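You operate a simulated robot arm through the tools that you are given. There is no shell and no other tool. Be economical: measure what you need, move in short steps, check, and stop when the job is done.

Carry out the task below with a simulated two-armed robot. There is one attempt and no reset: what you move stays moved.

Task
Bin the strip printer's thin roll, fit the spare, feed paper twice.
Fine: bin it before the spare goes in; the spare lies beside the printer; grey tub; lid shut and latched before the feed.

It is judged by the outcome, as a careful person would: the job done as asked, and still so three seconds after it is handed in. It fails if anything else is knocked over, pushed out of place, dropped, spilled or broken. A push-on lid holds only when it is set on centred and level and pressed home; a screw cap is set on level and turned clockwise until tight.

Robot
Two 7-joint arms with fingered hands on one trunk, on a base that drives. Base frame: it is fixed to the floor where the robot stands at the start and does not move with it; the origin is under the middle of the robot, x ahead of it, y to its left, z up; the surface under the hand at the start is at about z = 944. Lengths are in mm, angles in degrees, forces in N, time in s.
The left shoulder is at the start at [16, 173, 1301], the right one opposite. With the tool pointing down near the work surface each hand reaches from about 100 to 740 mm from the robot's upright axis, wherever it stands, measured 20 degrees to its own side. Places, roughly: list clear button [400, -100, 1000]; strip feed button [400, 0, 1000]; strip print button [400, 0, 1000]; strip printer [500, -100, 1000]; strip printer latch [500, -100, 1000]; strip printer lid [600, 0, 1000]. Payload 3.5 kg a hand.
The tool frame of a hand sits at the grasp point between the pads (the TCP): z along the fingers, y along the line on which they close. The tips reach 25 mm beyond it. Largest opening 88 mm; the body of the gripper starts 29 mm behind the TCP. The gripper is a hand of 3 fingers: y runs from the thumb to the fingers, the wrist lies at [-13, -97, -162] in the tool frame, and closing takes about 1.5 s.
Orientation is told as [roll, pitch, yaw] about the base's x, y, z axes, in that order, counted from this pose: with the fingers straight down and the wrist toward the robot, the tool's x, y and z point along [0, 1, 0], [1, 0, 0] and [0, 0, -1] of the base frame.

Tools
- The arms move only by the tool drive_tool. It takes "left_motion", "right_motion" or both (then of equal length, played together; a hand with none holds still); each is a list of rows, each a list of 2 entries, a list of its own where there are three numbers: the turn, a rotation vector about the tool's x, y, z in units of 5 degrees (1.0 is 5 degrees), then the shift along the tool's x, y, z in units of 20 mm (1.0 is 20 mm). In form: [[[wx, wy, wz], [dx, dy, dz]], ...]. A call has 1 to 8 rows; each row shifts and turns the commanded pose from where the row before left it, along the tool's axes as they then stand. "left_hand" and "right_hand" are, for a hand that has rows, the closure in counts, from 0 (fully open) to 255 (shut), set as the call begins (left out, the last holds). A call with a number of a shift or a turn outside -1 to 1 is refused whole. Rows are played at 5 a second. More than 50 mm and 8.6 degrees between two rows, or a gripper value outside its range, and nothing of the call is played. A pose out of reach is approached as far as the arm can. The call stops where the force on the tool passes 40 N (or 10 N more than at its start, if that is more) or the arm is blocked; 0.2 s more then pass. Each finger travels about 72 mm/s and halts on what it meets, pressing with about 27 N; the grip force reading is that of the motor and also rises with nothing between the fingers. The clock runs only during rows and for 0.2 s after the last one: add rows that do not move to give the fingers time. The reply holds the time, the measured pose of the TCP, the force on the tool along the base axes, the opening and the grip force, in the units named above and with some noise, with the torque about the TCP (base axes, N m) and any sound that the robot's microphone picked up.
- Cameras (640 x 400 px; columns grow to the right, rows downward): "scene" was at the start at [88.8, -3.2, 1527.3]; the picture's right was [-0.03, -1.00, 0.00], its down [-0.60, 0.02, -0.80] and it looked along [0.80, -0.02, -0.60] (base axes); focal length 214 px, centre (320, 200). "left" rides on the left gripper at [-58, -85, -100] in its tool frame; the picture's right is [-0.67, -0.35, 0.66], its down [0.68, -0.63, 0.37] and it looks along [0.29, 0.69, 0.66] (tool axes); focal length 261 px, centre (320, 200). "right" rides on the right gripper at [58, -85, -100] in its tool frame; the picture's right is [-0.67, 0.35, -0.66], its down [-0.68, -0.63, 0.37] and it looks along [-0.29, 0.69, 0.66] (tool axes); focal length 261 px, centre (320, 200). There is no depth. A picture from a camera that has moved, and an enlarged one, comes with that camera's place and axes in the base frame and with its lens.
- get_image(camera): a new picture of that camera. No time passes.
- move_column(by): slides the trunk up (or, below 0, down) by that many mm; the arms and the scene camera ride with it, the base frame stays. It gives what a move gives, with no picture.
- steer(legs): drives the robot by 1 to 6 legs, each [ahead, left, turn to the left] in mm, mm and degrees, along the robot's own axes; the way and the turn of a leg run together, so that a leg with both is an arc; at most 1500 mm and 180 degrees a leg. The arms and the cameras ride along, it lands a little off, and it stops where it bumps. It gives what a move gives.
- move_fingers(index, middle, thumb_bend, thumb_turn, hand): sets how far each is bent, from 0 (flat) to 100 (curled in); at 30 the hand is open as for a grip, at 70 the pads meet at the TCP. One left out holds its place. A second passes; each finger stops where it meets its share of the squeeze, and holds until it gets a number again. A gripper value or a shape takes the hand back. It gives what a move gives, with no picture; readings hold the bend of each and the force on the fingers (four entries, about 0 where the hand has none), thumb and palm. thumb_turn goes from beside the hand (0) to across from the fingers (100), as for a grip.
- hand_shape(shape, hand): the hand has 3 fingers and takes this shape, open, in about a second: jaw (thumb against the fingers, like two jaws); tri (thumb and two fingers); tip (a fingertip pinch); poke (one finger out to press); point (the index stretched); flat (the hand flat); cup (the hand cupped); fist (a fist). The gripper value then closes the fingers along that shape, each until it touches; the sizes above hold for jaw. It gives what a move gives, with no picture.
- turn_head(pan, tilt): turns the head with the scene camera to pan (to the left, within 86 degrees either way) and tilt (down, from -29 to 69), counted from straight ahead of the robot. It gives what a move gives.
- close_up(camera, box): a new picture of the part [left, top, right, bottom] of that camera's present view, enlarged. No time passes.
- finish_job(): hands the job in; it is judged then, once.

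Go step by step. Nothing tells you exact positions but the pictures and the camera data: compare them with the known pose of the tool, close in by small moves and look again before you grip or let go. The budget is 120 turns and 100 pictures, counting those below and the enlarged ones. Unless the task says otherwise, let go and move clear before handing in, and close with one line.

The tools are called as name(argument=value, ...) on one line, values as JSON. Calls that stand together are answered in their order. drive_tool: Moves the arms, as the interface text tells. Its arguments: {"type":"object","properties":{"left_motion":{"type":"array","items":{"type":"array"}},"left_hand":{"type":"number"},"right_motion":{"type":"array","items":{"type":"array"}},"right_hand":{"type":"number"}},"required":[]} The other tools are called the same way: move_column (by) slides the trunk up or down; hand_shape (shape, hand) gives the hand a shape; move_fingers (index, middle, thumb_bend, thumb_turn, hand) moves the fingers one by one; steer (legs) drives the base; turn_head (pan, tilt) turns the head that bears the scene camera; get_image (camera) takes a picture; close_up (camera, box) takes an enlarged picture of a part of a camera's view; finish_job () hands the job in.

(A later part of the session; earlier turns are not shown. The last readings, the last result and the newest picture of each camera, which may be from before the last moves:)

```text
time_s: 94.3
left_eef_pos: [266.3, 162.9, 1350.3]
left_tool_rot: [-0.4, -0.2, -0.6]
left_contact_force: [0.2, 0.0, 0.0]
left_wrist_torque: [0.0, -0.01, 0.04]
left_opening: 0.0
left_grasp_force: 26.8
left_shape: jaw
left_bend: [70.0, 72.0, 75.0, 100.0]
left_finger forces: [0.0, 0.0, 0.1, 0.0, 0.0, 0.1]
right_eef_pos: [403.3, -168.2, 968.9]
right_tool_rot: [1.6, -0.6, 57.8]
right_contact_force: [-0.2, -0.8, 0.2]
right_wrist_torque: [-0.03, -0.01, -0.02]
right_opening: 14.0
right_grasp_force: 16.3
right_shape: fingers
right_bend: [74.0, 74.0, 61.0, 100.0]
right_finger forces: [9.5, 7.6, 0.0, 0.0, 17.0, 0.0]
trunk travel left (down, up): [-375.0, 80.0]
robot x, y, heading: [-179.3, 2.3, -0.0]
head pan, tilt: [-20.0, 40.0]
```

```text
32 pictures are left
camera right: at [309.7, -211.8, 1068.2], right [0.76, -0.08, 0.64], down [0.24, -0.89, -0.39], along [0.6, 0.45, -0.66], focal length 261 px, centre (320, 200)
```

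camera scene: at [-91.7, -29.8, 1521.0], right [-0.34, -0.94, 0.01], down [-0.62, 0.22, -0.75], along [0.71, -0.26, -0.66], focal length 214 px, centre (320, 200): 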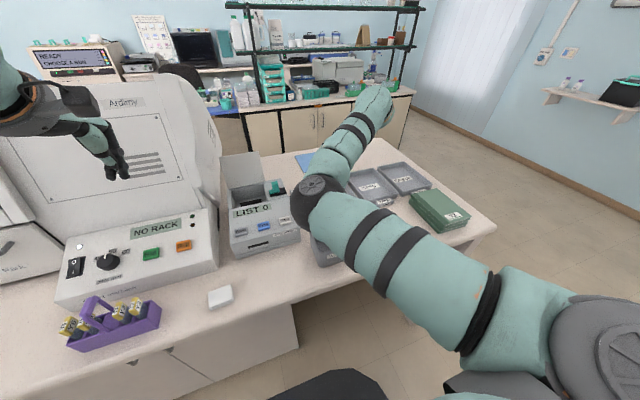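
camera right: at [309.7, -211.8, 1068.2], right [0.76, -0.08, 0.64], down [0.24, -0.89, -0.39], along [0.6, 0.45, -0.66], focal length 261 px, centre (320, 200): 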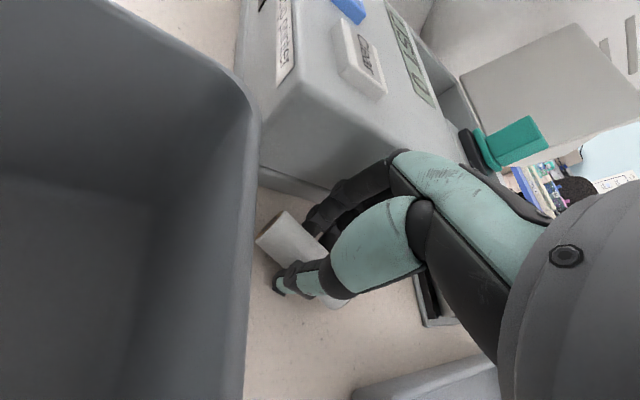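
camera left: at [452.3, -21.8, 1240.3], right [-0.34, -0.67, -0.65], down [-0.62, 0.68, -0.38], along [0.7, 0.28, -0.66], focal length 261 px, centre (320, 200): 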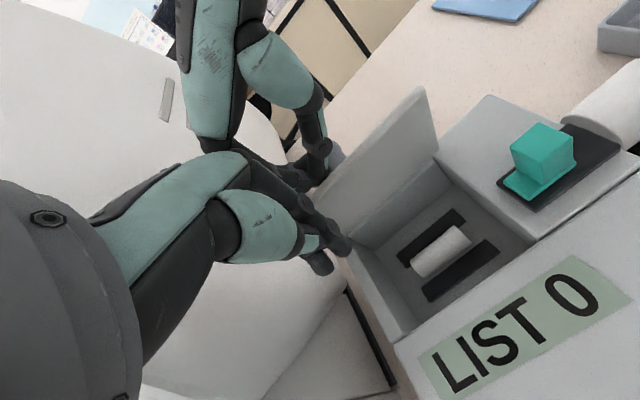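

The roll is firmly held by both fingers and the thumb. I'll lift it straight up.

drive_tool(right_motion=[[[0, 0, 0], [0, 0, -0.6]], [[0, 0, 0], [0, 0, -0.8]], [[0, 0, 0], [0, 0, -0.8]], [[0, 0, 0], [0, 0, -0.8]], [[0, 0, 0], [0, 0, -0.8]], [[0, 0, 0], [0, 0, -0.8]], [[0, 0, 0], [0, 0, -0.8]], [[0, 0, 0], [0, 0, 0]]])

steer(legs=[[-118, -33, 0]])

get_image(camera="right")

```text
time_s: 96.1
left_eef_pos: [266.9, 162.0, 1350.1]
left_tool_rot: [-0.4, -0.2, -0.6]
left_contact_force: [0.7, 0.6, 0.2]
left_wrist_torque: [0.0, 0.01, -0.02]
left_opening: 0.1
left_grasp_force: 26.9
left_shape: jaw
left_bend: [70.0, 72.0, 75.0, 100.0]
left_finger forces: [0.0, 0.0, 0.0, 0.0, 0.0, 0.1]
right_eef_pos: [406.2, -171.5, 1077.0]
right_tool_rot: [1.6, -0.7, 57.8]
right_contact_force: [-0.3, 0.7, -0.1]
right_wrist_torque: [0.03, -0.02, 0.04]
right_opening: 13.8
right_grasp_force: 16.8
right_shape: fingers
right_bend: [74.0, 74.0, 61.0, 100.0]
right_finger forces: [9.5, 7.6, 0.0, 0.0, 16.9, 0.1]
trunk travel left (down, up): [-375.0, 80.0]
robot x, y, heading: [-167.3, -1.1, 0.0]
head pan, tilt: [-20.0, 40.0]
```

```text
time_s: 97.3
left_eef_pos: [149.6, 129.1, 1348.7]
left_tool_rot: [-0.6, -0.1, -0.8]
left_contact_force: [0.3, -1.2, 0.1]
left_wrist_torque: [0.03, 0.01, -0.02]
left_opening: 0.0
left_grasp_force: 27.0
left_shape: jaw
left_bend: [70.0, 72.0, 75.0, 100.0]
left_finger forces: [0.1, 0.1, 0.0, 0.0, 0.0, 0.0]
right_eef_pos: [288.4, -203.8, 1074.3]
right_tool_rot: [1.7, -0.5, 57.6]
right_contact_force: [0.3, -0.6, -0.3]
right_wrist_torque: [0.02, -0.01, 0.01]
right_opening: 14.2
right_grasp_force: 17.2
right_shape: fingers
right_bend: [74.0, 74.0, 60.0, 100.0]
right_finger forces: [9.5, 7.6, 0.1, 0.0, 16.9, 0.1]
trunk travel left (down, up): [-375.0, 80.0]
robot x, y, heading: [-292.0, -28.3, -0.4]
head pan, tilt: [-20.0, 40.0]
```

```text
31 pictures are left
camera right: at [194.9, -247.5, 1174.9], right [0.77, -0.08, 0.64], down [0.24, -0.89, -0.39], along [0.6, 0.45, -0.66], focal length 261 px, centre (320, 200)
```

right: 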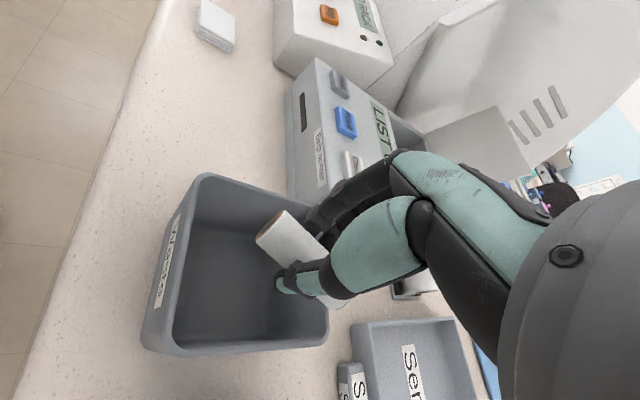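

The roll is over the tub. I'll lower it into the mouth and release.

drive_tool(right_motion=[[[0, 0, 0], [0.2, -0.15, 0.8]], [[0, 0, 0], [0.1, 0, 0.8]], [[0, 0, 0], [0, 0, 0.8]], [[0, 0, 0], [0, 0, 0.5]], [[0, 0, 0], [0, 0, 0]]])

move_fingers(hand="right", index=52, middle=52, thumb_bend=45)

drive_tool(right_motion=[[[0, 0, 0], [0, 0, -1]], [[0, 0, 0], [0, 0, -1]], [[0, 0, 0], [0, 0, -1]], [[0, 0, 0], [0, 0, -1]], [[0, 0, 0], [0, 0, -1]], [[0, 0, 0], [0, 0, -1]], [[0, 0, 0], [0, 0, 0]]])

get_image(camera="right")

```text
time_s: 98.5
left_eef_pos: [148.5, 127.8, 1351.3]
left_tool_rot: [-0.4, -0.2, -0.7]
left_contact_force: [-0.1, -0.3, 0.2]
left_wrist_torque: [-0.01, 0.03, 0.0]
left_opening: 0.0
left_grasp_force: 26.9
left_shape: jaw
left_bend: [70.0, 72.0, 75.0, 100.0]
left_finger forces: [0.0, 0.1, 0.1, 0.0, 0.0, 0.0]
right_eef_pos: [276.2, -204.9, 1018.8]
right_tool_rot: [1.6, -0.6, 57.6]
right_contact_force: [-0.7, 1.0, -1.0]
right_wrist_torque: [-0.02, 0.01, -0.05]
right_opening: 14.0
right_grasp_force: 16.4
right_shape: fingers
right_bend: [74.0, 74.0, 60.0, 100.0]
right_finger forces: [9.5, 7.7, 0.1, 0.1, 17.0, 0.0]
trunk travel left (down, up): [-375.0, 80.0]
robot x, y, heading: [-290.4, -33.3, -0.3]
head pan, tilt: [-20.0, 40.0]
```

```text
time_s: 99.5
left_eef_pos: [147.1, 129.0, 1350.1]
left_tool_rot: [-0.5, -0.1, -0.6]
left_contact_force: [-0.4, 0.2, 0.0]
left_wrist_torque: [0.0, -0.03, 0.03]
left_opening: 0.3
left_grasp_force: 27.1
left_shape: jaw
left_bend: [70.0, 72.0, 75.0, 100.0]
left_finger forces: [0.1, 0.0, 0.0, 0.1, 0.0, 0.1]
right_eef_pos: [277.8, -202.6, 1020.0]
right_tool_rot: [1.7, -0.5, 57.7]
right_contact_force: [0.2, -0.7, 0.0]
right_wrist_torque: [-0.02, 0.01, 0.0]
right_opening: 44.0
right_grasp_force: 0.1
right_shape: fingers
right_bend: [52.0, 52.0, 45.0, 99.0]
right_finger forces: [0.0, 0.1, 0.0, 0.0, 0.0, 0.0]
trunk travel left (down, up): [-375.0, 80.0]
robot x, y, heading: [-287.6, -31.5, -0.1]
head pan, tilt: [-20.0, 40.0]
```

```text
time_s: 101.2
left_eef_pos: [147.2, 128.2, 1350.3]
left_tool_rot: [-0.5, -0.2, -0.7]
left_contact_force: [0.5, -0.3, 0.6]
left_wrist_torque: [-0.02, 0.0, 0.01]
left_opening: 0.0
left_grasp_force: 26.2
left_shape: jaw
left_bend: [70.0, 72.0, 75.0, 100.0]
left_finger forces: [0.0, 0.0, 0.0, 0.0, 0.1, 0.0]
right_eef_pos: [281.4, -206.2, 1139.7]
right_tool_rot: [1.6, -0.6, 57.7]
right_contact_force: [0.5, 0.6, 0.6]
right_wrist_torque: [0.01, 0.01, -0.02]
right_opening: 43.9
right_grasp_force: 0.0
right_shape: fingers
right_bend: [52.0, 52.0, 45.0, 99.0]
right_finger forces: [0.0, 0.1, 0.0, 0.0, 0.1, 0.0]
trunk travel left (down, up): [-375.0, 80.0]
robot x, y, heading: [-288.4, -32.3, -0.0]
head pan, tilt: [-20.0, 40.0]
```

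```text
30 pictures are left
camera right: at [187.4, -249.2, 1238.9], right [0.76, -0.08, 0.64], down [0.24, -0.89, -0.39], along [0.6, 0.45, -0.66], focal length 261 px, centre (320, 200)
```

right: 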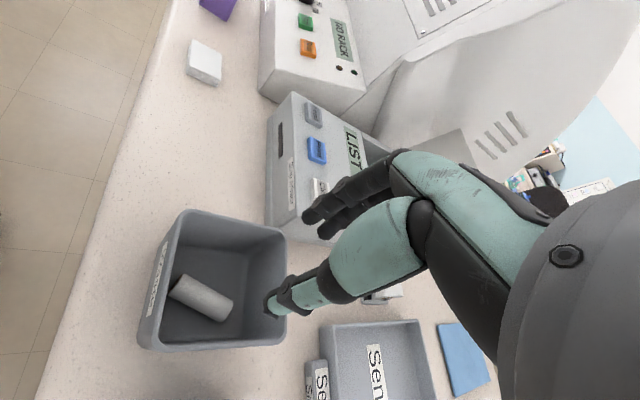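

The thin roll is in the grey tub. Next is the spare, so I'll drive forward again and bring the right hand above it.

steer(legs=[[265, 32, 0]])

drive_tool(right_motion=[[[0, 0, 1], [0, 0, 0]], [[0, 0, 1], [0, 0, 0]], [[0, 0, 1], [0, 0, 0]], [[0, 0, 1], [0, 0, 0]], [[0, 0, 1], [0, 0, 0]], [[0, 0, 1], [0, 0, 0]], [[0, 0, 1], [0, 0, 0]], [[0, 0, 1], [0, 0, 0]]], right_hand=0)

drive_tool(right_motion=[[[0, 0, 1], [0, 0, 0]], [[0, 0, 1], [0, 0, 0]], [[0, 0, 1], [0, 0, 0]], [[0, 0, 0.5], [0, 0, 0]], [[0, 0, 0], [0, 0, 0]]])

get_image(camera="right")

get_image(camera="scene")

```text
time_s: 103.1
left_eef_pos: [413.5, 165.4, 1351.0]
left_tool_rot: [-0.5, -0.3, -0.3]
left_contact_force: [0.9, -0.5, 0.8]
left_wrist_torque: [0.01, -0.02, 0.01]
left_opening: 0.0
left_grasp_force: 26.6
left_shape: jaw
left_bend: [70.0, 72.0, 75.0, 100.0]
left_finger forces: [0.2, 0.0, 0.0, 0.0, 0.1, 0.0]
right_eef_pos: [551.2, -168.1, 1140.0]
right_tool_rot: [1.5, -0.7, 58.3]
right_contact_force: [-0.9, -0.2, -0.2]
right_wrist_torque: [-0.01, -0.02, 0.01]
right_opening: 44.0
right_grasp_force: 0.1
right_shape: fingers
right_bend: [52.0, 52.0, 45.0, 99.0]
right_finger forces: [0.0, 0.0, 0.0, 0.1, 0.0, 0.0]
trunk travel left (down, up): [-375.0, 80.0]
robot x, y, heading: [-19.1, -1.9, 0.3]
head pan, tilt: [-20.0, 40.0]
```

```text
time_s: 104.9
left_eef_pos: [415.7, 163.6, 1349.5]
left_tool_rot: [-0.4, -0.2, -0.3]
left_contact_force: [0.2, -0.1, -0.8]
left_wrist_torque: [0.02, 0.0, 0.04]
left_opening: 0.0
left_grasp_force: 27.0
left_shape: jaw
left_bend: [70.0, 72.0, 75.0, 100.0]
left_finger forces: [0.0, 0.0, 0.0, 0.0, 0.0, 0.0]
right_eef_pos: [552.5, -168.7, 1139.4]
right_tool_rot: [1.6, 0.5, 18.1]
right_contact_force: [0.2, 0.7, -0.9]
right_wrist_torque: [0.0, -0.01, -0.02]
right_opening: 88.0
right_grasp_force: 0.1
right_shape: jaw
right_bend: [30.0, 30.0, 30.0, 98.0]
right_finger forces: [0.0, 0.0, 0.0, 0.0, 0.0, 0.1]
trunk travel left (down, up): [-375.0, 80.0]
robot x, y, heading: [-22.2, -0.8, -0.0]
head pan, tilt: [-20.0, 40.0]
```

```text
time_s: 106.1
left_eef_pos: [415.2, 165.5, 1350.3]
left_tool_rot: [-0.4, -0.2, -0.3]
left_contact_force: [-0.2, -0.8, 0.1]
left_wrist_torque: [-0.01, -0.02, 0.02]
left_opening: 0.0
left_grasp_force: 27.4
left_shape: jaw
left_bend: [70.0, 72.0, 75.0, 100.0]
left_finger forces: [0.0, 0.1, 0.0, 0.0, 0.0, 0.1]
right_eef_pos: [553.3, -168.3, 1138.5]
right_tool_rot: [1.4, 1.0, 0.7]
right_contact_force: [-0.2, -0.3, -1.2]
right_wrist_torque: [0.01, 0.0, 0.0]
right_opening: 87.6
right_grasp_force: 0.1
right_shape: jaw
right_bend: [30.0, 30.0, 30.0, 98.0]
right_finger forces: [0.1, 0.0, 0.0, 0.0, 0.0, 0.0]
trunk travel left (down, up): [-375.0, 80.0]
robot x, y, heading: [-21.3, 1.2, 0.6]
head pan, tilt: [-20.0, 40.0]
```

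```text
29 pictures are left
camera right: at [467.5, -114.4, 1240.8], right [0.37, -0.68, 0.63], down [-0.63, -0.68, -0.37], along [0.69, -0.26, -0.68], focal length 261 px, centre (320, 200)
```

right: 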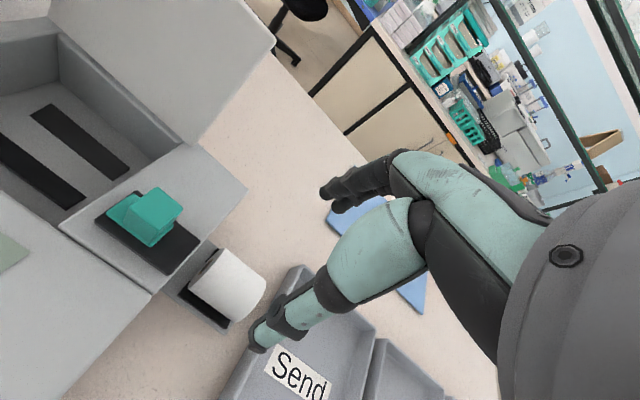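

```text
28 pictures are left
camera scene: at [59.3, -29.3, 1521.0], right [-0.34, -0.94, 0.01], down [-0.62, 0.22, -0.75], along [0.71, -0.26, -0.66], focal length 214 px, centre (320, 200)
```

scene: 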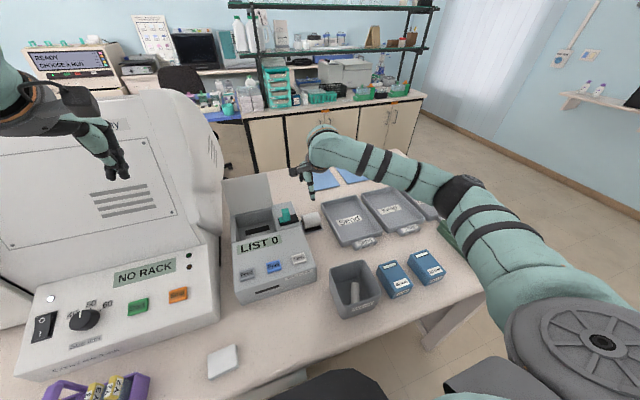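

The elbow is now in a good outward position and the thin roll shows in the tub. The spare's centre is about [557,-178,974], roughly 50 mm in diameter. I'll go down over it with the hand open.

drive_tool(right_motion=[[[-0.2, -0.28, 0.1], [-0.5, 0.2, 1]], [[0, 0, 0], [0, 0, 1]], [[0, 0, 0], [0, 0, 1]], [[0, 0, 0], [0, 0, 1]], [[0, 0, 0], [0, 0, 1]], [[0, 0, 0], [0, 0, 0.9]], [[0, 0, 0], [0, 0, 0]]])

get_image(camera="right")

close_up(camera="scene", box=[220, 120, 380, 260])

```text
time_s: 107.7
left_eef_pos: [415.6, 164.8, 1351.1]
left_tool_rot: [-0.5, -0.2, -0.3]
left_contact_force: [0.7, -1.5, 0.1]
left_wrist_torque: [-0.03, 0.01, 0.02]
left_opening: 0.0
left_grasp_force: 27.1
left_shape: jaw
left_bend: [70.0, 72.0, 75.0, 100.0]
left_finger forces: [0.1, 0.0, 0.0, 0.1, 0.0, 0.1]
right_eef_pos: [554.2, -179.5, 1020.7]
right_tool_rot: [0.0, 0.0, 0.2]
right_contact_force: [0.8, 0.5, -0.4]
right_wrist_torque: [-0.02, -0.04, -0.01]
right_opening: 87.5
right_grasp_force: 0.1
right_shape: jaw
right_bend: [30.0, 30.0, 30.0, 98.0]
right_finger forces: [0.0, 0.0, 0.0, 0.1, 0.0, 0.1]
trunk travel left (down, up): [-375.0, 80.0]
robot x, y, heading: [-22.2, -2.7, 0.4]
head pan, tilt: [-20.0, 40.0]
```

```text
27 pictures are left
camera right: at [468.8, -121.2, 1119.5], right [0.35, -0.67, 0.66], down [-0.63, -0.69, -0.37], along [0.69, -0.28, -0.66], focal length 261 px, centre (320, 200)
```

right: 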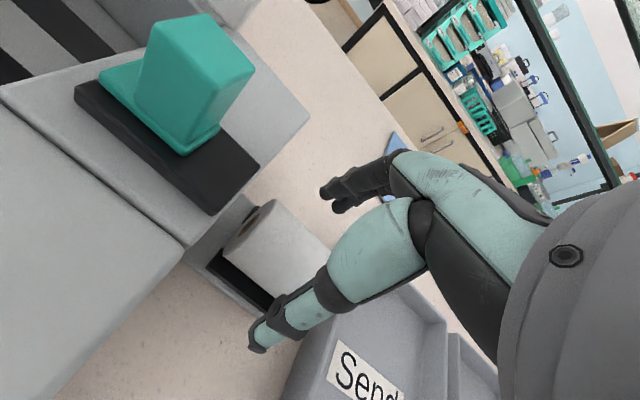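

```text
2.86 times, centred on (300, 190) of scene
camera zoom: at [59.3, -29.2, 1521.0], right [-0.34, -0.94, 0.01], down [-0.62, 0.22, -0.75], along [0.71, -0.26, -0.66], focal length 613 px, centre (377, 229)
```

zoom: 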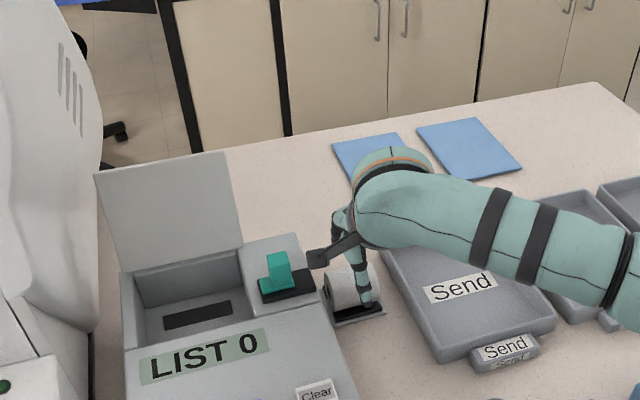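

drive_tool(right_motion=[[[0, 0, 0], [-0.1, 0.05, 0.65]], [[0, 0, 0], [0, 0, 0.65]], [[0, 0, 0], [0, 0, 0.6]], [[0, 0, 0], [0, 0, 0]]])

move_fingers(hand="right", index=44, middle=44, thumb_bend=44, thumb_turn=100)

get_image(camera="right")

```text
time_s: 108.7
left_eef_pos: [416.8, 165.4, 1350.2]
left_tool_rot: [-0.4, -0.2, -0.3]
left_contact_force: [-0.4, 0.2, -0.5]
left_wrist_torque: [0.03, -0.02, 0.01]
left_opening: 0.0
left_grasp_force: 27.3
left_shape: jaw
left_bend: [70.0, 72.0, 75.0, 100.0]
left_finger forces: [0.1, 0.0, 0.1, 0.0, 0.1, 0.1]
right_eef_pos: [556.6, -180.6, 982.9]
right_tool_rot: [0.0, 0.0, 0.2]
right_contact_force: [0.7, 0.3, -0.8]
right_wrist_torque: [0.03, -0.02, -0.01]
right_opening: 87.4
right_grasp_force: 0.1
right_shape: jaw
right_bend: [30.0, 30.0, 30.0, 98.0]
right_finger forces: [0.0, 0.0, 0.0, 0.0, 0.0, 0.1]
trunk travel left (down, up): [-375.0, 80.0]
robot x, y, heading: [-21.6, 2.2, 0.3]
head pan, tilt: [-20.0, 40.0]
```

```text
time_s: 109.7
left_eef_pos: [416.0, 164.0, 1349.6]
left_tool_rot: [-0.4, -0.2, -0.4]
left_contact_force: [-0.6, 0.2, 0.2]
left_wrist_torque: [-0.01, 0.02, 0.06]
left_opening: 0.0
left_grasp_force: 27.0
left_shape: jaw
left_bend: [70.0, 72.0, 75.0, 100.0]
left_finger forces: [0.1, 0.0, 0.1, 0.0, 0.0, 0.0]
right_eef_pos: [556.2, -180.6, 982.4]
right_tool_rot: [-0.1, 0.0, 0.2]
right_contact_force: [-0.3, 0.2, -0.9]
right_wrist_torque: [0.0, -0.02, 0.0]
right_opening: 55.3
right_grasp_force: 0.1
right_shape: fingers
right_bend: [44.0, 44.0, 44.0, 99.0]
right_finger forces: [0.1, 0.0, 0.0, 0.0, 0.0, 0.0]
trunk travel left (down, up): [-375.0, 80.0]
robot x, y, heading: [-22.4, 0.1, 0.4]
head pan, tilt: [-20.0, 40.0]
```

```text
25 pictures are left
camera right: at [470.6, -122.9, 1081.4], right [0.35, -0.67, 0.66], down [-0.63, -0.69, -0.37], along [0.69, -0.28, -0.66], focal length 261 px, centre (320, 200)
```

right: 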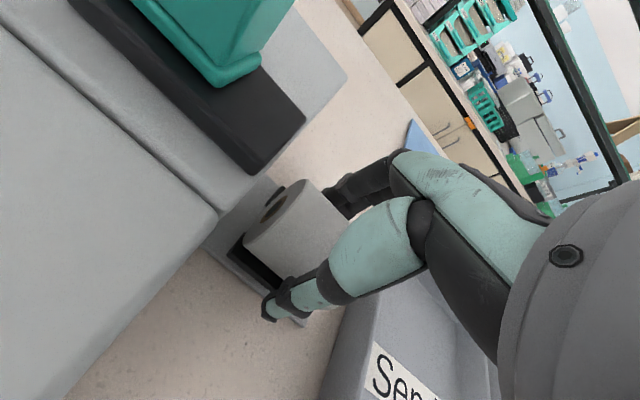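

The jaw straddles the spare symmetrically. I'll close on it.

drive_tool(right_motion=[[[0, 0, 0], [0, 0, 0.2]], [[0, 0, 0], [0, 0, 0]]])

move_fingers(hand="right", index=70, middle=70, thumb_bend=70)

drive_tool(right_motion=[[[0, 0, 0], [0, 0, -0.4]], [[0, 0, 0], [0, 0, -0.7]], [[0, 0, 0], [0, 0, -0.8]], [[0, 0, 0], [0, 0, -0.8]], [[0, 0, 0], [0, 0, -0.8]], [[0, 0, 0], [0, 0, -0.8]], [[0, 0, 0], [0, 0, -0.8]], [[0, 0, 0], [0, 0, 0]]])

get_image(camera="right")

```text
time_s: 110.3
left_eef_pos: [415.8, 165.1, 1350.5]
left_tool_rot: [-0.5, -0.2, -0.2]
left_contact_force: [-0.1, -0.8, 0.4]
left_wrist_torque: [-0.04, 0.0, 0.0]
left_opening: 0.0
left_grasp_force: 26.7
left_shape: jaw
left_bend: [70.0, 72.0, 75.0, 100.0]
left_finger forces: [0.1, 0.0, 0.0, 0.0, 0.1, 0.0]
right_eef_pos: [556.0, -181.1, 978.8]
right_tool_rot: [0.0, 0.0, 0.1]
right_contact_force: [0.2, -0.2, 4.4]
right_wrist_torque: [-0.05, -0.16, 0.0]
right_opening: 55.1
right_grasp_force: 1.5
right_shape: fingers
right_bend: [44.0, 44.0, 44.0, 99.0]
right_finger forces: [0.2, 3.9, 0.0, 0.0, 0.0, 0.0]
trunk travel left (down, up): [-375.0, 80.0]
robot x, y, heading: [-24.3, -1.8, 0.2]
head pan, tilt: [-20.0, 40.0]
```

```text
time_s: 111.3
left_eef_pos: [415.0, 166.0, 1350.9]
left_tool_rot: [-0.3, -0.2, -0.3]
left_contact_force: [0.2, 0.0, 0.1]
left_wrist_torque: [0.0, -0.04, 0.0]
left_opening: 0.2
left_grasp_force: 26.8
left_shape: jaw
left_bend: [70.0, 72.0, 75.0, 100.0]
left_finger forces: [0.0, 0.0, 0.1, 0.0, 0.0, 0.1]
right_eef_pos: [556.7, -181.2, 979.9]
right_tool_rot: [0.0, 0.0, 0.2]
right_contact_force: [2.7, 0.0, 3.4]
right_wrist_torque: [0.0, -0.07, -0.04]
right_opening: 38.9
right_grasp_force: 19.8
right_shape: fingers
right_bend: [54.0, 59.0, 51.0, 100.0]
right_finger forces: [12.2, 8.3, 0.1, 0.1, 19.2, 0.0]
trunk travel left (down, up): [-375.0, 80.0]
robot x, y, heading: [-23.6, -0.7, 0.1]
head pan, tilt: [-20.0, 40.0]
```

```text
time_s: 113.1
left_eef_pos: [415.8, 164.6, 1351.0]
left_tool_rot: [-0.3, -0.2, -0.3]
left_contact_force: [0.9, 0.1, 0.0]
left_wrist_torque: [-0.01, 0.01, -0.01]
left_opening: 0.0
left_grasp_force: 26.9
left_shape: jaw
left_bend: [70.0, 72.0, 75.0, 100.0]
left_finger forces: [0.0, 0.0, 0.0, 0.0, 0.0, 0.1]
right_eef_pos: [555.7, -179.9, 1079.6]
right_tool_rot: [0.0, 0.2, 0.2]
right_contact_force: [-0.3, 0.4, -0.8]
right_wrist_torque: [0.02, -0.03, -0.01]
right_opening: 39.2
right_grasp_force: 19.8
right_shape: fingers
right_bend: [56.0, 59.0, 51.0, 100.0]
right_finger forces: [11.4, 8.2, 0.1, 0.0, 20.2, 0.0]
trunk travel left (down, up): [-375.0, 80.0]
robot x, y, heading: [-23.9, -0.6, 0.4]
head pan, tilt: [-20.0, 40.0]
```

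```text
24 pictures are left
camera right: at [470.5, -123.5, 1179.6], right [0.35, -0.67, 0.66], down [-0.63, -0.69, -0.37], along [0.69, -0.28, -0.66], focal length 261 px, centre (320, 200)
```

right: 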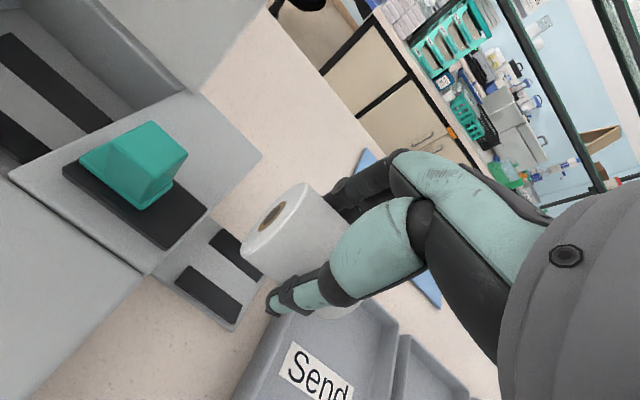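

The spare is held level. I'll raise it over the latch and carry it to above the bay.

drive_tool(right_motion=[[[0, 0, 0], [0, 0, -0.8]], [[0, 0, 0], [0, 0, -0.8]], [[0, 0, 0], [0.4, 0, -0.6]], [[0, 0, 0], [0.8, 0.1, 0]], [[0, 0, 0], [0.8, 0.1, 0]], [[0, 0, 0], [0.8, 0.1, 0]], [[0, 0, 0], [0.8, 0.1, 0]], [[0, 0, 0], [0.8, 0, 0]]])

drive_tool(right_motion=[[[0, 0, 0], [0.8, 0, 0]], [[0, 0, 0], [0.8, 0, 0]], [[0, 0, 0], [0.8, 0, 0]], [[0, 0, 0], [0.8, 0, 0]], [[0, 0, 0], [0.8, 0, 0]], [[0, 0, 0], [0.8, 0, 0]], [[0, 0, 0], [0.2, 0, 0]], [[0, 0, 0], [0, 0, 0]]])

get_image(camera="right")

close_up(camera="scene", box=[190, 130, 330, 270])

```text
time_s: 114.9
left_eef_pos: [415.9, 165.8, 1350.1]
left_tool_rot: [-0.4, -0.2, -0.3]
left_contact_force: [0.1, -0.9, 0.3]
left_wrist_torque: [-0.03, 0.02, -0.02]
left_opening: 0.4
left_grasp_force: 26.9
left_shape: jaw
left_bend: [70.0, 72.0, 75.0, 100.0]
left_finger forces: [0.0, 0.1, 0.0, 0.1, 0.0, 0.0]
right_eef_pos: [563.9, -91.4, 1124.8]
right_tool_rot: [0.2, 0.1, 0.1]
right_contact_force: [0.4, -0.5, -1.5]
right_wrist_torque: [-0.03, 0.01, 0.02]
right_opening: 39.4
right_grasp_force: 19.8
right_shape: fingers
right_bend: [56.0, 59.0, 51.0, 100.0]
right_finger forces: [11.1, 8.3, 0.1, 0.1, 19.8, 0.0]
trunk travel left (down, up): [-375.0, 80.0]
robot x, y, heading: [-23.2, -2.9, 0.4]
head pan, tilt: [-20.0, 40.0]
```

```text
time_s: 116.7
left_eef_pos: [416.4, 164.6, 1350.5]
left_tool_rot: [-0.3, -0.2, -0.3]
left_contact_force: [-0.6, -0.3, -0.6]
left_wrist_torque: [-0.01, 0.0, -0.05]
left_opening: 0.0
left_grasp_force: 26.8
left_shape: jaw
left_bend: [70.0, 72.0, 75.0, 100.0]
left_finger forces: [0.0, 0.0, 0.0, 0.0, 0.0, 0.1]
right_eef_pos: [561.8, 9.5, 1124.5]
right_tool_rot: [0.0, -0.1, 0.2]
right_contact_force: [-0.3, -0.2, -0.5]
right_wrist_torque: [0.01, 0.0, -0.03]
right_opening: 39.1
right_grasp_force: 19.9
right_shape: fingers
right_bend: [56.0, 59.0, 51.0, 100.0]
right_finger forces: [11.1, 8.3, 0.0, 0.1, 19.9, 0.0]
trunk travel left (down, up): [-375.0, 80.0]
robot x, y, heading: [-21.8, -1.5, 0.2]
head pan, tilt: [-20.0, 40.0]
```

```text
23 pictures are left
camera right: at [477.0, 66.1, 1224.1], right [0.35, -0.67, 0.66], down [-0.63, -0.69, -0.37], along [0.69, -0.28, -0.66], focal length 261 px, centre (320, 200)
```

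right: 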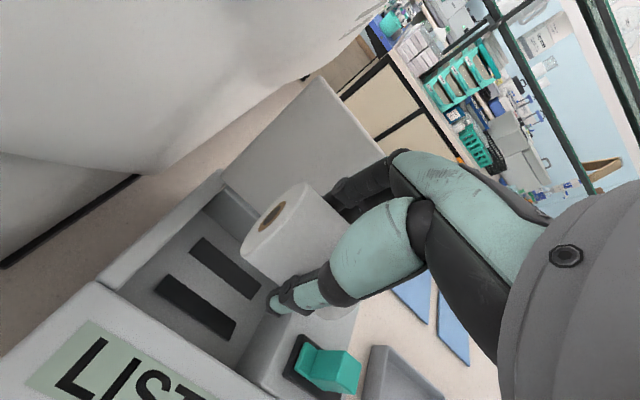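

```text
2.86 times, centred on (260, 200) of scene
camera zoom: at [59.5, -29.4, 1520.9], right [-0.34, -0.94, 0.01], down [-0.62, 0.22, -0.75], along [0.71, -0.26, -0.66], focal length 613 px, centre (491, 200)
```

zoom: 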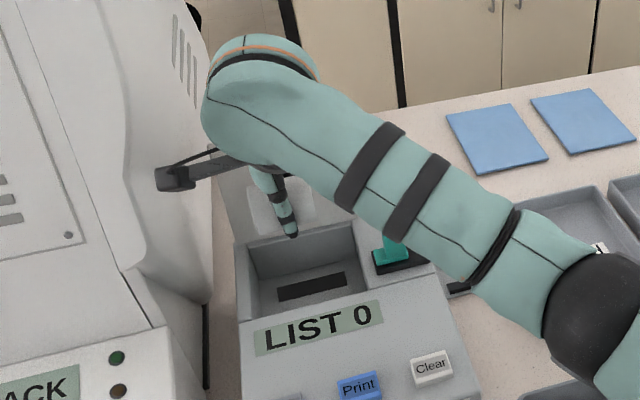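

The spare is above the bay, whose rails centre near [560,8]. I'll lower it in.

drive_tool(right_motion=[[[0, 0, 0], [-0.05, 0, 0.9]], [[0, 0, 0], [0, 0, 0.9]], [[0, 0, 0], [0, 0, 0.9]], [[0, 0, 0], [0, 0, 0.9]], [[0, 0, 0], [0, 0, 0.9]], [[0, 0, 0], [0, 0, 0.7]], [[0, 0, 0], [0, 0, 0.4]], [[0, 0, 0], [0, 0, 0]]])

get_image(camera="right")

```text
time_s: 118.5
left_eef_pos: [416.3, 164.3, 1350.3]
left_tool_rot: [-0.4, -0.2, -0.4]
left_contact_force: [-0.3, -0.1, -1.3]
left_wrist_torque: [-0.01, -0.02, -0.01]
left_opening: 0.0
left_grasp_force: 27.2
left_shape: jaw
left_bend: [70.0, 72.0, 75.0, 100.0]
left_finger forces: [0.0, 0.1, 0.0, 0.0, 0.0, 0.1]
right_eef_pos: [563.7, 7.2, 1014.0]
right_tool_rot: [-0.1, 0.1, 0.2]
right_contact_force: [0.3, 0.0, -0.2]
right_wrist_torque: [-0.02, 0.03, -0.04]
right_opening: 39.0
right_grasp_force: 19.7
right_shape: fingers
right_bend: [56.0, 60.0, 51.0, 100.0]
right_finger forces: [11.0, 8.4, 0.0, 0.0, 19.7, 0.0]
trunk travel left (down, up): [-375.0, 80.0]
robot x, y, heading: [-24.9, -3.3, 0.3]
head pan, tilt: [-20.0, 40.0]
```

```text
21 pictures are left
camera right: at [477.3, 64.5, 1112.1], right [0.35, -0.67, 0.66], down [-0.63, -0.69, -0.37], along [0.69, -0.28, -0.66], focal length 261 px, centre (320, 200)
```

right: 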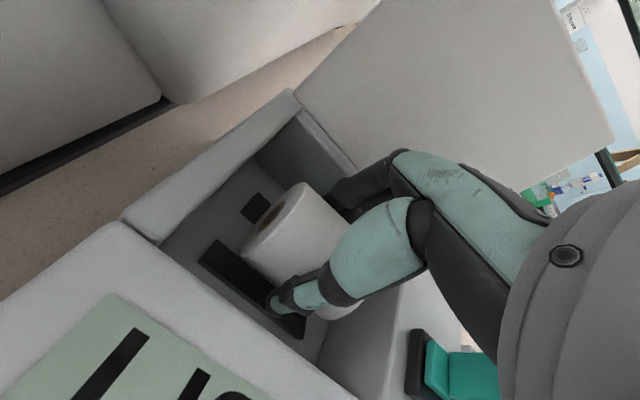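

drive_tool(right_motion=[[[0, 0, 0], [0.05, -0.1, 0.25]], [[0, 0, 0], [0, 0, 0.25]], [[0, 0, 0], [0, 0, 0.25]], [[0, 0, 0], [0, 0, 0.2]], [[0, 0, 0], [0, 0, 0]]])

```text
time_s: 119.7
left_eef_pos: [416.2, 164.1, 1349.8]
left_tool_rot: [-0.4, -0.2, -0.4]
left_contact_force: [-0.3, -0.7, 0.2]
left_wrist_torque: [0.01, 0.02, -0.01]
left_opening: 0.1
left_grasp_force: 27.1
left_shape: jaw
left_bend: [70.0, 72.0, 75.0, 100.0]
left_finger forces: [0.0, 0.0, 0.0, 0.0, 0.0, 0.0]
right_eef_pos: [562.0, 7.8, 994.8]
right_tool_rot: [0.0, 0.0, 0.1]
right_contact_force: [0.0, -0.5, 0.8]
right_wrist_torque: [0.01, -0.05, 0.0]
right_opening: 38.9
right_grasp_force: 19.7
right_shape: fingers
right_bend: [56.0, 60.0, 51.0, 100.0]
right_finger forces: [11.0, 8.4, 0.0, 0.1, 19.7, 0.0]
trunk travel left (down, up): [-375.0, 80.0]
robot x, y, heading: [-21.5, 0.0, 0.2]
head pan, tilt: [-20.0, 40.0]
```

drive_tool(right_motion=[[[0, 0, 0], [0, 0, 0.15]], [[0, 0, 0], [0, 0, 0.1]], [[0, 0, 0], [0, 0, 0]]])

```text
time_s: 120.5
left_eef_pos: [412.5, 164.1, 1352.1]
left_tool_rot: [-0.4, -0.4, -0.3]
left_contact_force: [0.4, -0.3, -0.5]
left_wrist_torque: [0.01, 0.0, -0.03]
left_opening: 0.1
left_grasp_force: 27.0
left_shape: jaw
left_bend: [70.0, 72.0, 75.0, 100.0]
left_finger forces: [0.1, 0.0, 0.0, 0.0, 0.0, 0.0]
right_eef_pos: [560.8, 8.6, 993.0]
right_tool_rot: [0.1, -0.4, 0.2]
right_contact_force: [6.6, -0.3, 28.6]
right_wrist_torque: [-0.02, -0.24, -0.03]
right_opening: 38.3
right_grasp_force: 25.8
right_shape: fingers
right_bend: [56.0, 59.0, 52.0, 100.0]
right_finger forces: [12.8, 18.1, 0.0, 0.0, 21.3, 0.0]
trunk travel left (down, up): [-375.0, 80.0]
robot x, y, heading: [-21.7, 1.6, 0.2]
head pan, tilt: [-20.0, 40.0]
```

The spare is seated on the rails (28 N up). I'll ease off slightly, release, and rise.

drive_tool(right_motion=[[[0, 0, 0], [0, 0, -0.15]], [[0, 0, 0], [0, 0, 0]]])

move_fingers(hand="right", index=42, middle=42, thumb_bend=42)

drive_tool(right_motion=[[[0, 0, 0], [0, 0, -0.5]], [[0, 0, 0], [0, 0, -0.5]], [[0, 0, 0], [0, 0, -1]], [[0, 0, 0], [0, 0, -1]], [[0, 0, 0], [0, 0, -1]], [[0, 0, 0], [0, 0, -1]], [[0, 0, 0], [0, 0, -1]], [[0, 0, 0], [0, 0, 0]]])

get_image(camera="right")

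```text
time_s: 121.1
left_eef_pos: [414.0, 165.7, 1350.9]
left_tool_rot: [-0.4, -0.2, -0.3]
left_contact_force: [0.2, 0.6, -0.2]
left_wrist_torque: [-0.02, -0.03, 0.01]
left_opening: 0.0
left_grasp_force: 26.4
left_shape: jaw
left_bend: [70.0, 72.0, 75.0, 100.0]
left_finger forces: [0.0, 0.0, 0.1, 0.0, 0.1, 0.0]
right_eef_pos: [559.6, 8.4, 992.2]
right_tool_rot: [0.1, 0.1, 0.2]
right_contact_force: [4.6, -0.6, 16.3]
right_wrist_torque: [0.01, -0.07, 0.0]
right_opening: 38.1
right_grasp_force: 23.1
right_shape: fingers
right_bend: [55.0, 59.0, 53.0, 100.0]
right_finger forces: [12.7, 13.2, 0.1, 0.0, 20.6, 0.1]
trunk travel left (down, up): [-375.0, 80.0]
robot x, y, heading: [-24.2, -2.3, 0.4]
head pan, tilt: [-20.0, 40.0]
```

```text
time_s: 122.1
left_eef_pos: [411.7, 164.0, 1351.6]
left_tool_rot: [-0.5, -0.4, -0.3]
left_contact_force: [-0.9, -0.2, 0.3]
left_wrist_torque: [0.01, -0.04, 0.0]
left_opening: 0.0
left_grasp_force: 26.6
left_shape: jaw
left_bend: [70.0, 72.0, 75.0, 100.0]
left_finger forces: [0.0, 0.1, 0.0, 0.1, 0.0, 0.0]
right_eef_pos: [559.9, 8.2, 994.1]
right_tool_rot: [0.0, -0.1, 0.1]
right_contact_force: [-7.4, 1.0, 11.3]
right_wrist_torque: [0.04, -0.09, 0.05]
right_opening: 50.7
right_grasp_force: 6.4
right_shape: fingers
right_bend: [50.0, 46.0, 42.0, 99.0]
right_finger forces: [8.7, 4.6, 0.0, 0.0, 0.0, 0.1]
trunk travel left (down, up): [-375.0, 80.0]
robot x, y, heading: [-24.4, 2.1, 0.2]
head pan, tilt: [-20.0, 40.0]
```

```text
time_s: 123.9
left_eef_pos: [414.8, 165.4, 1350.0]
left_tool_rot: [-0.4, -0.2, -0.3]
left_contact_force: [0.4, -0.2, 0.0]
left_wrist_torque: [0.04, -0.02, -0.02]
left_opening: 0.0
left_grasp_force: 27.3
left_shape: jaw
left_bend: [70.0, 72.0, 75.0, 100.0]
left_finger forces: [0.1, 0.0, 0.1, 0.1, 0.0, 0.0]
right_eef_pos: [567.7, -4.4, 1110.4]
right_tool_rot: [-1.0, -0.3, -0.8]
right_contact_force: [-0.1, -1.1, -0.2]
right_wrist_torque: [0.01, 0.01, -0.02]
right_opening: 59.2
right_grasp_force: 0.1
right_shape: fingers
right_bend: [42.0, 42.0, 42.0, 99.0]
right_finger forces: [0.0, 0.1, 0.0, 0.1, 0.0, 0.0]
trunk travel left (down, up): [-375.0, 80.0]
robot x, y, heading: [-18.6, 3.5, 0.3]
head pan, tilt: [-20.0, 40.0]
```

```text
20 pictures are left
camera right: at [481.5, 56.3, 1208.0], right [0.34, -0.66, 0.67], down [-0.64, -0.68, -0.36], along [0.69, -0.31, -0.65], focal length 261 px, centre (320, 200)
```

right: 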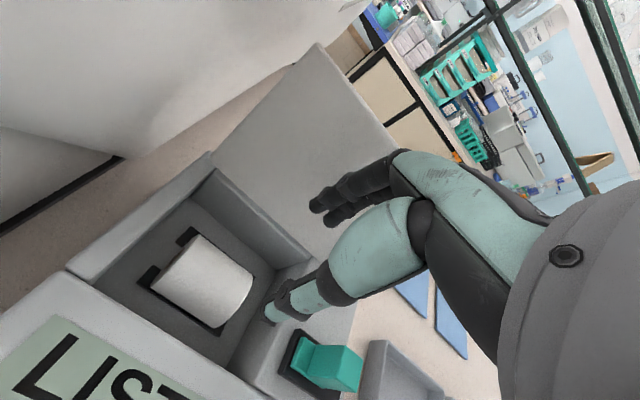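

The spare sits squarely on the rails. To shut the lid I'll bring the right hand up over its top edge, fingers behind and thumb in front.

drive_tool(right_motion=[[[0, 0.2, -0.15], [-0.3, 0, -1]], [[0, 0, 0], [-0.5, 0, -1]], [[0, 0, 0], [-0.5, 0, -1]], [[0, 0, 0], [0, 0, -1]], [[0, 0, 0], [0, 0, 0]]], right_hand=0)

steer(legs=[[30, 0, 0]])

drive_tool(right_motion=[[[0, 0, 0], [0, 0.8, 0]], [[0, 0, 0], [0, 0.8, 0]], [[0, 0, 0], [0, 0.8, 0]], [[0, 0, 0], [0, 0.7, 0]], [[0, 0, 0], [0, 0, 0]]])

get_image(camera="right")

close_up(camera="scene", box=[190, 110, 350, 270])

```text
time_s: 125.3
left_eef_pos: [416.2, 166.0, 1348.8]
left_tool_rot: [-0.4, -0.2, -0.3]
left_contact_force: [-0.3, -1.0, 0.8]
left_wrist_torque: [0.02, -0.01, -0.01]
left_opening: 0.0
left_grasp_force: 27.0
left_shape: jaw
left_bend: [70.0, 72.0, 75.0, 100.0]
left_finger forces: [0.0, 0.0, 0.1, 0.1, 0.0, 0.0]
right_eef_pos: [578.5, -67.5, 1196.5]
right_tool_rot: [-1.3, -1.4, -3.3]
right_contact_force: [-0.1, -0.9, -0.6]
right_wrist_torque: [0.01, 0.0, 0.01]
right_opening: 87.4
right_grasp_force: 0.1
right_shape: jaw
right_bend: [30.0, 30.0, 30.0, 98.0]
right_finger forces: [0.0, 0.0, 0.1, 0.1, 0.0, 0.1]
trunk travel left (down, up): [-375.0, 80.0]
robot x, y, heading: [-20.4, 1.9, 0.2]
head pan, tilt: [-20.0, 40.0]
stopped in row 5 (right hand): the arm was blocked; the commanded pose is now the measured one
```

```text
time_s: 126.1
left_eef_pos: [437.0, 164.5, 1353.2]
left_tool_rot: [-0.4, -0.6, -0.3]
left_contact_force: [-0.1, 0.1, 0.2]
left_wrist_torque: [-0.01, -0.03, 0.03]
left_opening: 0.0
left_grasp_force: 27.2
left_shape: jaw
left_bend: [70.0, 72.0, 75.0, 100.0]
left_finger forces: [0.0, 0.0, 0.0, 0.1, 0.0, 0.0]
right_eef_pos: [601.5, -64.5, 1200.0]
right_tool_rot: [-1.2, -1.8, -3.3]
right_contact_force: [0.0, -0.8, -0.2]
right_wrist_torque: [-0.05, -0.02, 0.02]
right_opening: 87.3
right_grasp_force: 0.1
right_shape: jaw
right_bend: [30.0, 30.0, 30.0, 98.0]
right_finger forces: [0.1, 0.0, 0.0, 0.0, 0.0, 0.1]
trunk travel left (down, up): [-375.0, 80.0]
robot x, y, heading: [10.3, 3.4, 0.5]
head pan, tilt: [-20.0, 40.0]
```

```text
time_s: 127.3
left_eef_pos: [444.1, 164.0, 1351.3]
left_tool_rot: [-0.4, -0.2, -0.3]
left_contact_force: [0.2, 0.0, 0.7]
left_wrist_torque: [0.02, -0.01, 0.02]
left_opening: 0.0
left_grasp_force: 27.3
left_shape: jaw
left_bend: [70.0, 72.0, 75.0, 100.0]
left_finger forces: [0.0, 0.0, 0.0, 0.1, 0.0, 0.0]
right_eef_pos: [669.0, -69.0, 1198.6]
right_tool_rot: [-1.4, -1.3, -3.3]
right_contact_force: [-0.8, -0.1, -0.2]
right_wrist_torque: [-0.03, -0.01, -0.04]
right_opening: 87.6
right_grasp_force: 0.0
right_shape: jaw
right_bend: [30.0, 30.0, 30.0, 98.0]
right_finger forces: [0.1, 0.1, 0.0, 0.0, 0.0, 0.1]
trunk travel left (down, up): [-375.0, 80.0]
robot x, y, heading: [9.5, -1.5, 0.2]
head pan, tilt: [-20.0, 40.0]
```

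```text
19 pictures are left
camera right: at [584.7, -3.7, 1293.6], right [0.29, -0.67, 0.68], down [-0.66, -0.66, -0.37], along [0.69, -0.34, -0.64], focal length 261 px, centre (320, 200)
```

right: 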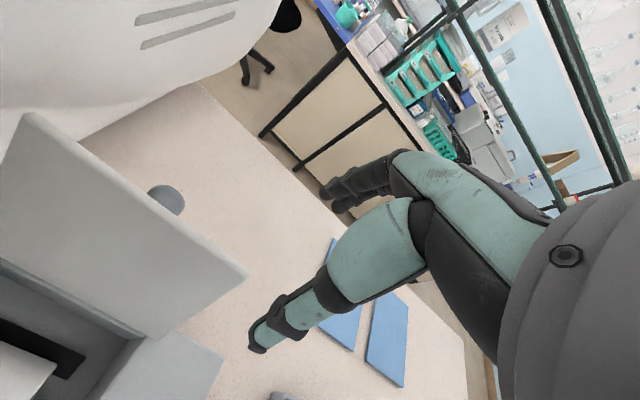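

```text
2.50 times, centred on (270, 190) of scene
camera zoom: at [87.5, -29.0, 1521.0], right [-0.34, -0.94, 0.01], down [-0.62, 0.22, -0.76], along [0.71, -0.26, -0.66], focal length 536 px, centre (445, 225)
```

zoom: 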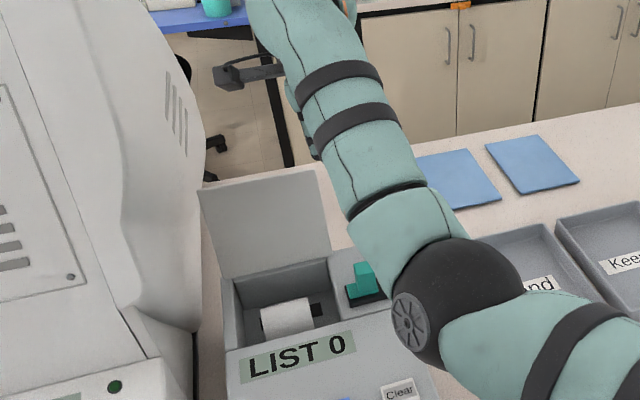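

The lid's top edge is at about x=655, z=1138, y from -59 to 72. I'll move left to y≈-34 and go down with the edge between thumb and fingers.

drive_tool(right_motion=[[[0, 0, 0], [0.9, 0, 0]], [[0, 0, 0], [0.85, 0, 0]], [[0, 0, 0], [0, 0, 0.9]], [[0, 0, 0], [0, 0, 0.9]], [[0, 0, 0], [0, 0, 0.9]], [[0, 0, 0], [0, 0, 0.8]], [[0, 0, 0], [0, 0, 0]]])

get_image(camera="right")

```text
time_s: 128.9
left_eef_pos: [445.6, 164.1, 1350.1]
left_tool_rot: [-0.4, -0.3, -0.4]
left_contact_force: [-0.3, -0.5, 0.6]
left_wrist_torque: [0.0, -0.03, 0.03]
left_opening: 0.1
left_grasp_force: 27.1
left_shape: jaw
left_bend: [70.0, 72.0, 75.0, 100.0]
left_finger forces: [0.0, 0.1, 0.1, 0.0, 0.0, 0.0]
right_eef_pos: [674.7, -36.6, 1126.6]
right_tool_rot: [-1.3, -1.4, -3.3]
right_contact_force: [-0.4, 0.4, 0.3]
right_wrist_torque: [0.0, 0.01, 0.02]
right_opening: 87.8
right_grasp_force: 0.0
right_shape: jaw
right_bend: [30.0, 30.0, 30.0, 98.0]
right_finger forces: [0.0, 0.1, 0.0, 0.1, 0.0, 0.1]
trunk travel left (down, up): [-375.0, 80.0]
robot x, y, heading: [8.0, 1.5, 0.4]
head pan, tilt: [-20.0, 40.0]
```

```text
17 pictures are left
camera right: at [590.4, 28.5, 1221.7], right [0.29, -0.67, 0.68], down [-0.66, -0.66, -0.36], along [0.69, -0.34, -0.64], focal length 261 px, centre (320, 200)
```

right: 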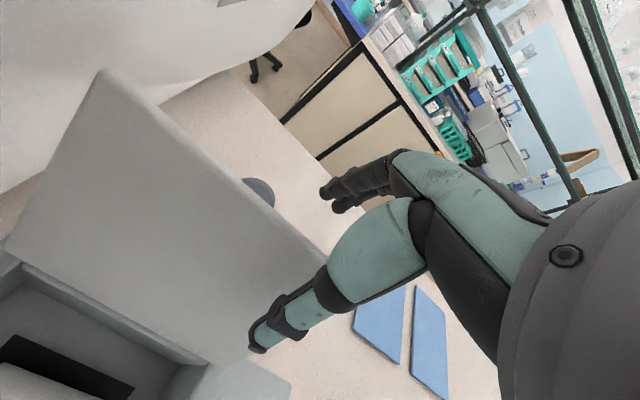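

The lid edge lies between thumb and fingers. I'll bring the fingers in and sweep toward the robot.

move_fingers(hand="right", index=52, middle=52, thumb_bend=30)

drive_tool(right_motion=[[[0, 0, 0], [0, -0.8, 0]], [[0, 0, 0], [0, -0.8, 0]], [[0, 0, 0], [0, -0.7, 0]], [[0, 0, 0], [0, -0.7, 0]], [[0, 0, 0], [0, -0.6, 0]], [[0, 0, 0], [0, 0, 0]]])

get_image(camera="right")

```text
time_s: 129.9
left_eef_pos: [445.4, 165.2, 1349.6]
left_tool_rot: [-0.4, -0.1, -0.3]
left_contact_force: [0.7, -0.3, 0.3]
left_wrist_torque: [-0.02, -0.02, -0.02]
left_opening: 0.0
left_grasp_force: 27.3
left_shape: jaw
left_bend: [70.0, 72.0, 75.0, 100.0]
left_finger forces: [0.0, 0.1, 0.0, 0.0, 0.0, 0.1]
right_eef_pos: [674.7, -37.5, 1128.0]
right_tool_rot: [-1.3, -1.5, -3.3]
right_contact_force: [-0.6, -0.1, -0.9]
right_wrist_torque: [-0.01, 0.02, 0.0]
right_opening: 60.9
right_grasp_force: 0.0
right_shape: fingers
right_bend: [52.0, 52.0, 30.0, 98.0]
right_finger forces: [0.0, 0.0, 0.0, 0.1, 0.0, 0.1]
trunk travel left (down, up): [-375.0, 80.0]
robot x, y, heading: [4.1, 2.7, 0.3]
head pan, tilt: [-20.0, 40.0]
```

```text
time_s: 131.5
left_eef_pos: [445.0, 165.4, 1349.7]
left_tool_rot: [-0.4, -0.2, -0.4]
left_contact_force: [0.2, -0.9, -0.2]
left_wrist_torque: [-0.01, 0.0, -0.02]
left_opening: 0.0
left_grasp_force: 27.1
left_shape: jaw
left_bend: [70.0, 72.0, 75.0, 100.0]
left_finger forces: [0.0, 0.1, 0.0, 0.2, 0.1, 0.0]
right_eef_pos: [621.5, -86.0, 1133.0]
right_tool_rot: [-4.0, -3.4, -7.7]
right_contact_force: [0.1, 0.2, -0.3]
right_wrist_torque: [-0.01, -0.01, -0.02]
right_opening: 60.8
right_grasp_force: 0.1
right_shape: fingers
right_bend: [52.0, 52.0, 30.0, 98.0]
right_finger forces: [0.1, 0.0, 0.1, 0.0, 0.1, 0.0]
trunk travel left (down, up): [-375.0, 80.0]
robot x, y, heading: [6.0, -0.6, 0.3]
head pan, tilt: [-20.0, 40.0]
stopped in row 6 (right hand): the arm was blocked; the commanded pose is now the measured one
```

```text
16 pictures are left
camera right: at [539.9, -10.1, 1221.7], right [0.22, -0.66, 0.72], down [-0.7, -0.62, -0.35], along [0.68, -0.43, -0.6], focal length 261 px, centre (320, 200)
```

right: 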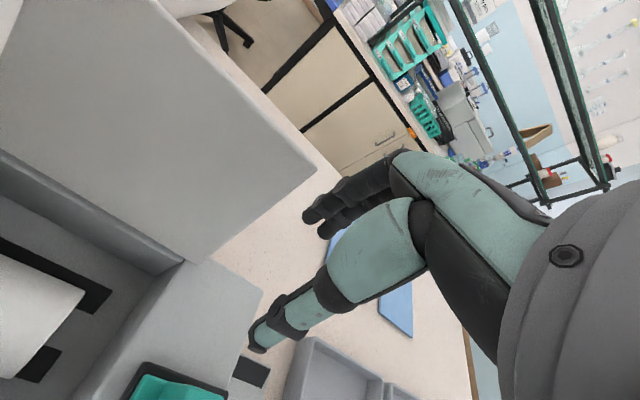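

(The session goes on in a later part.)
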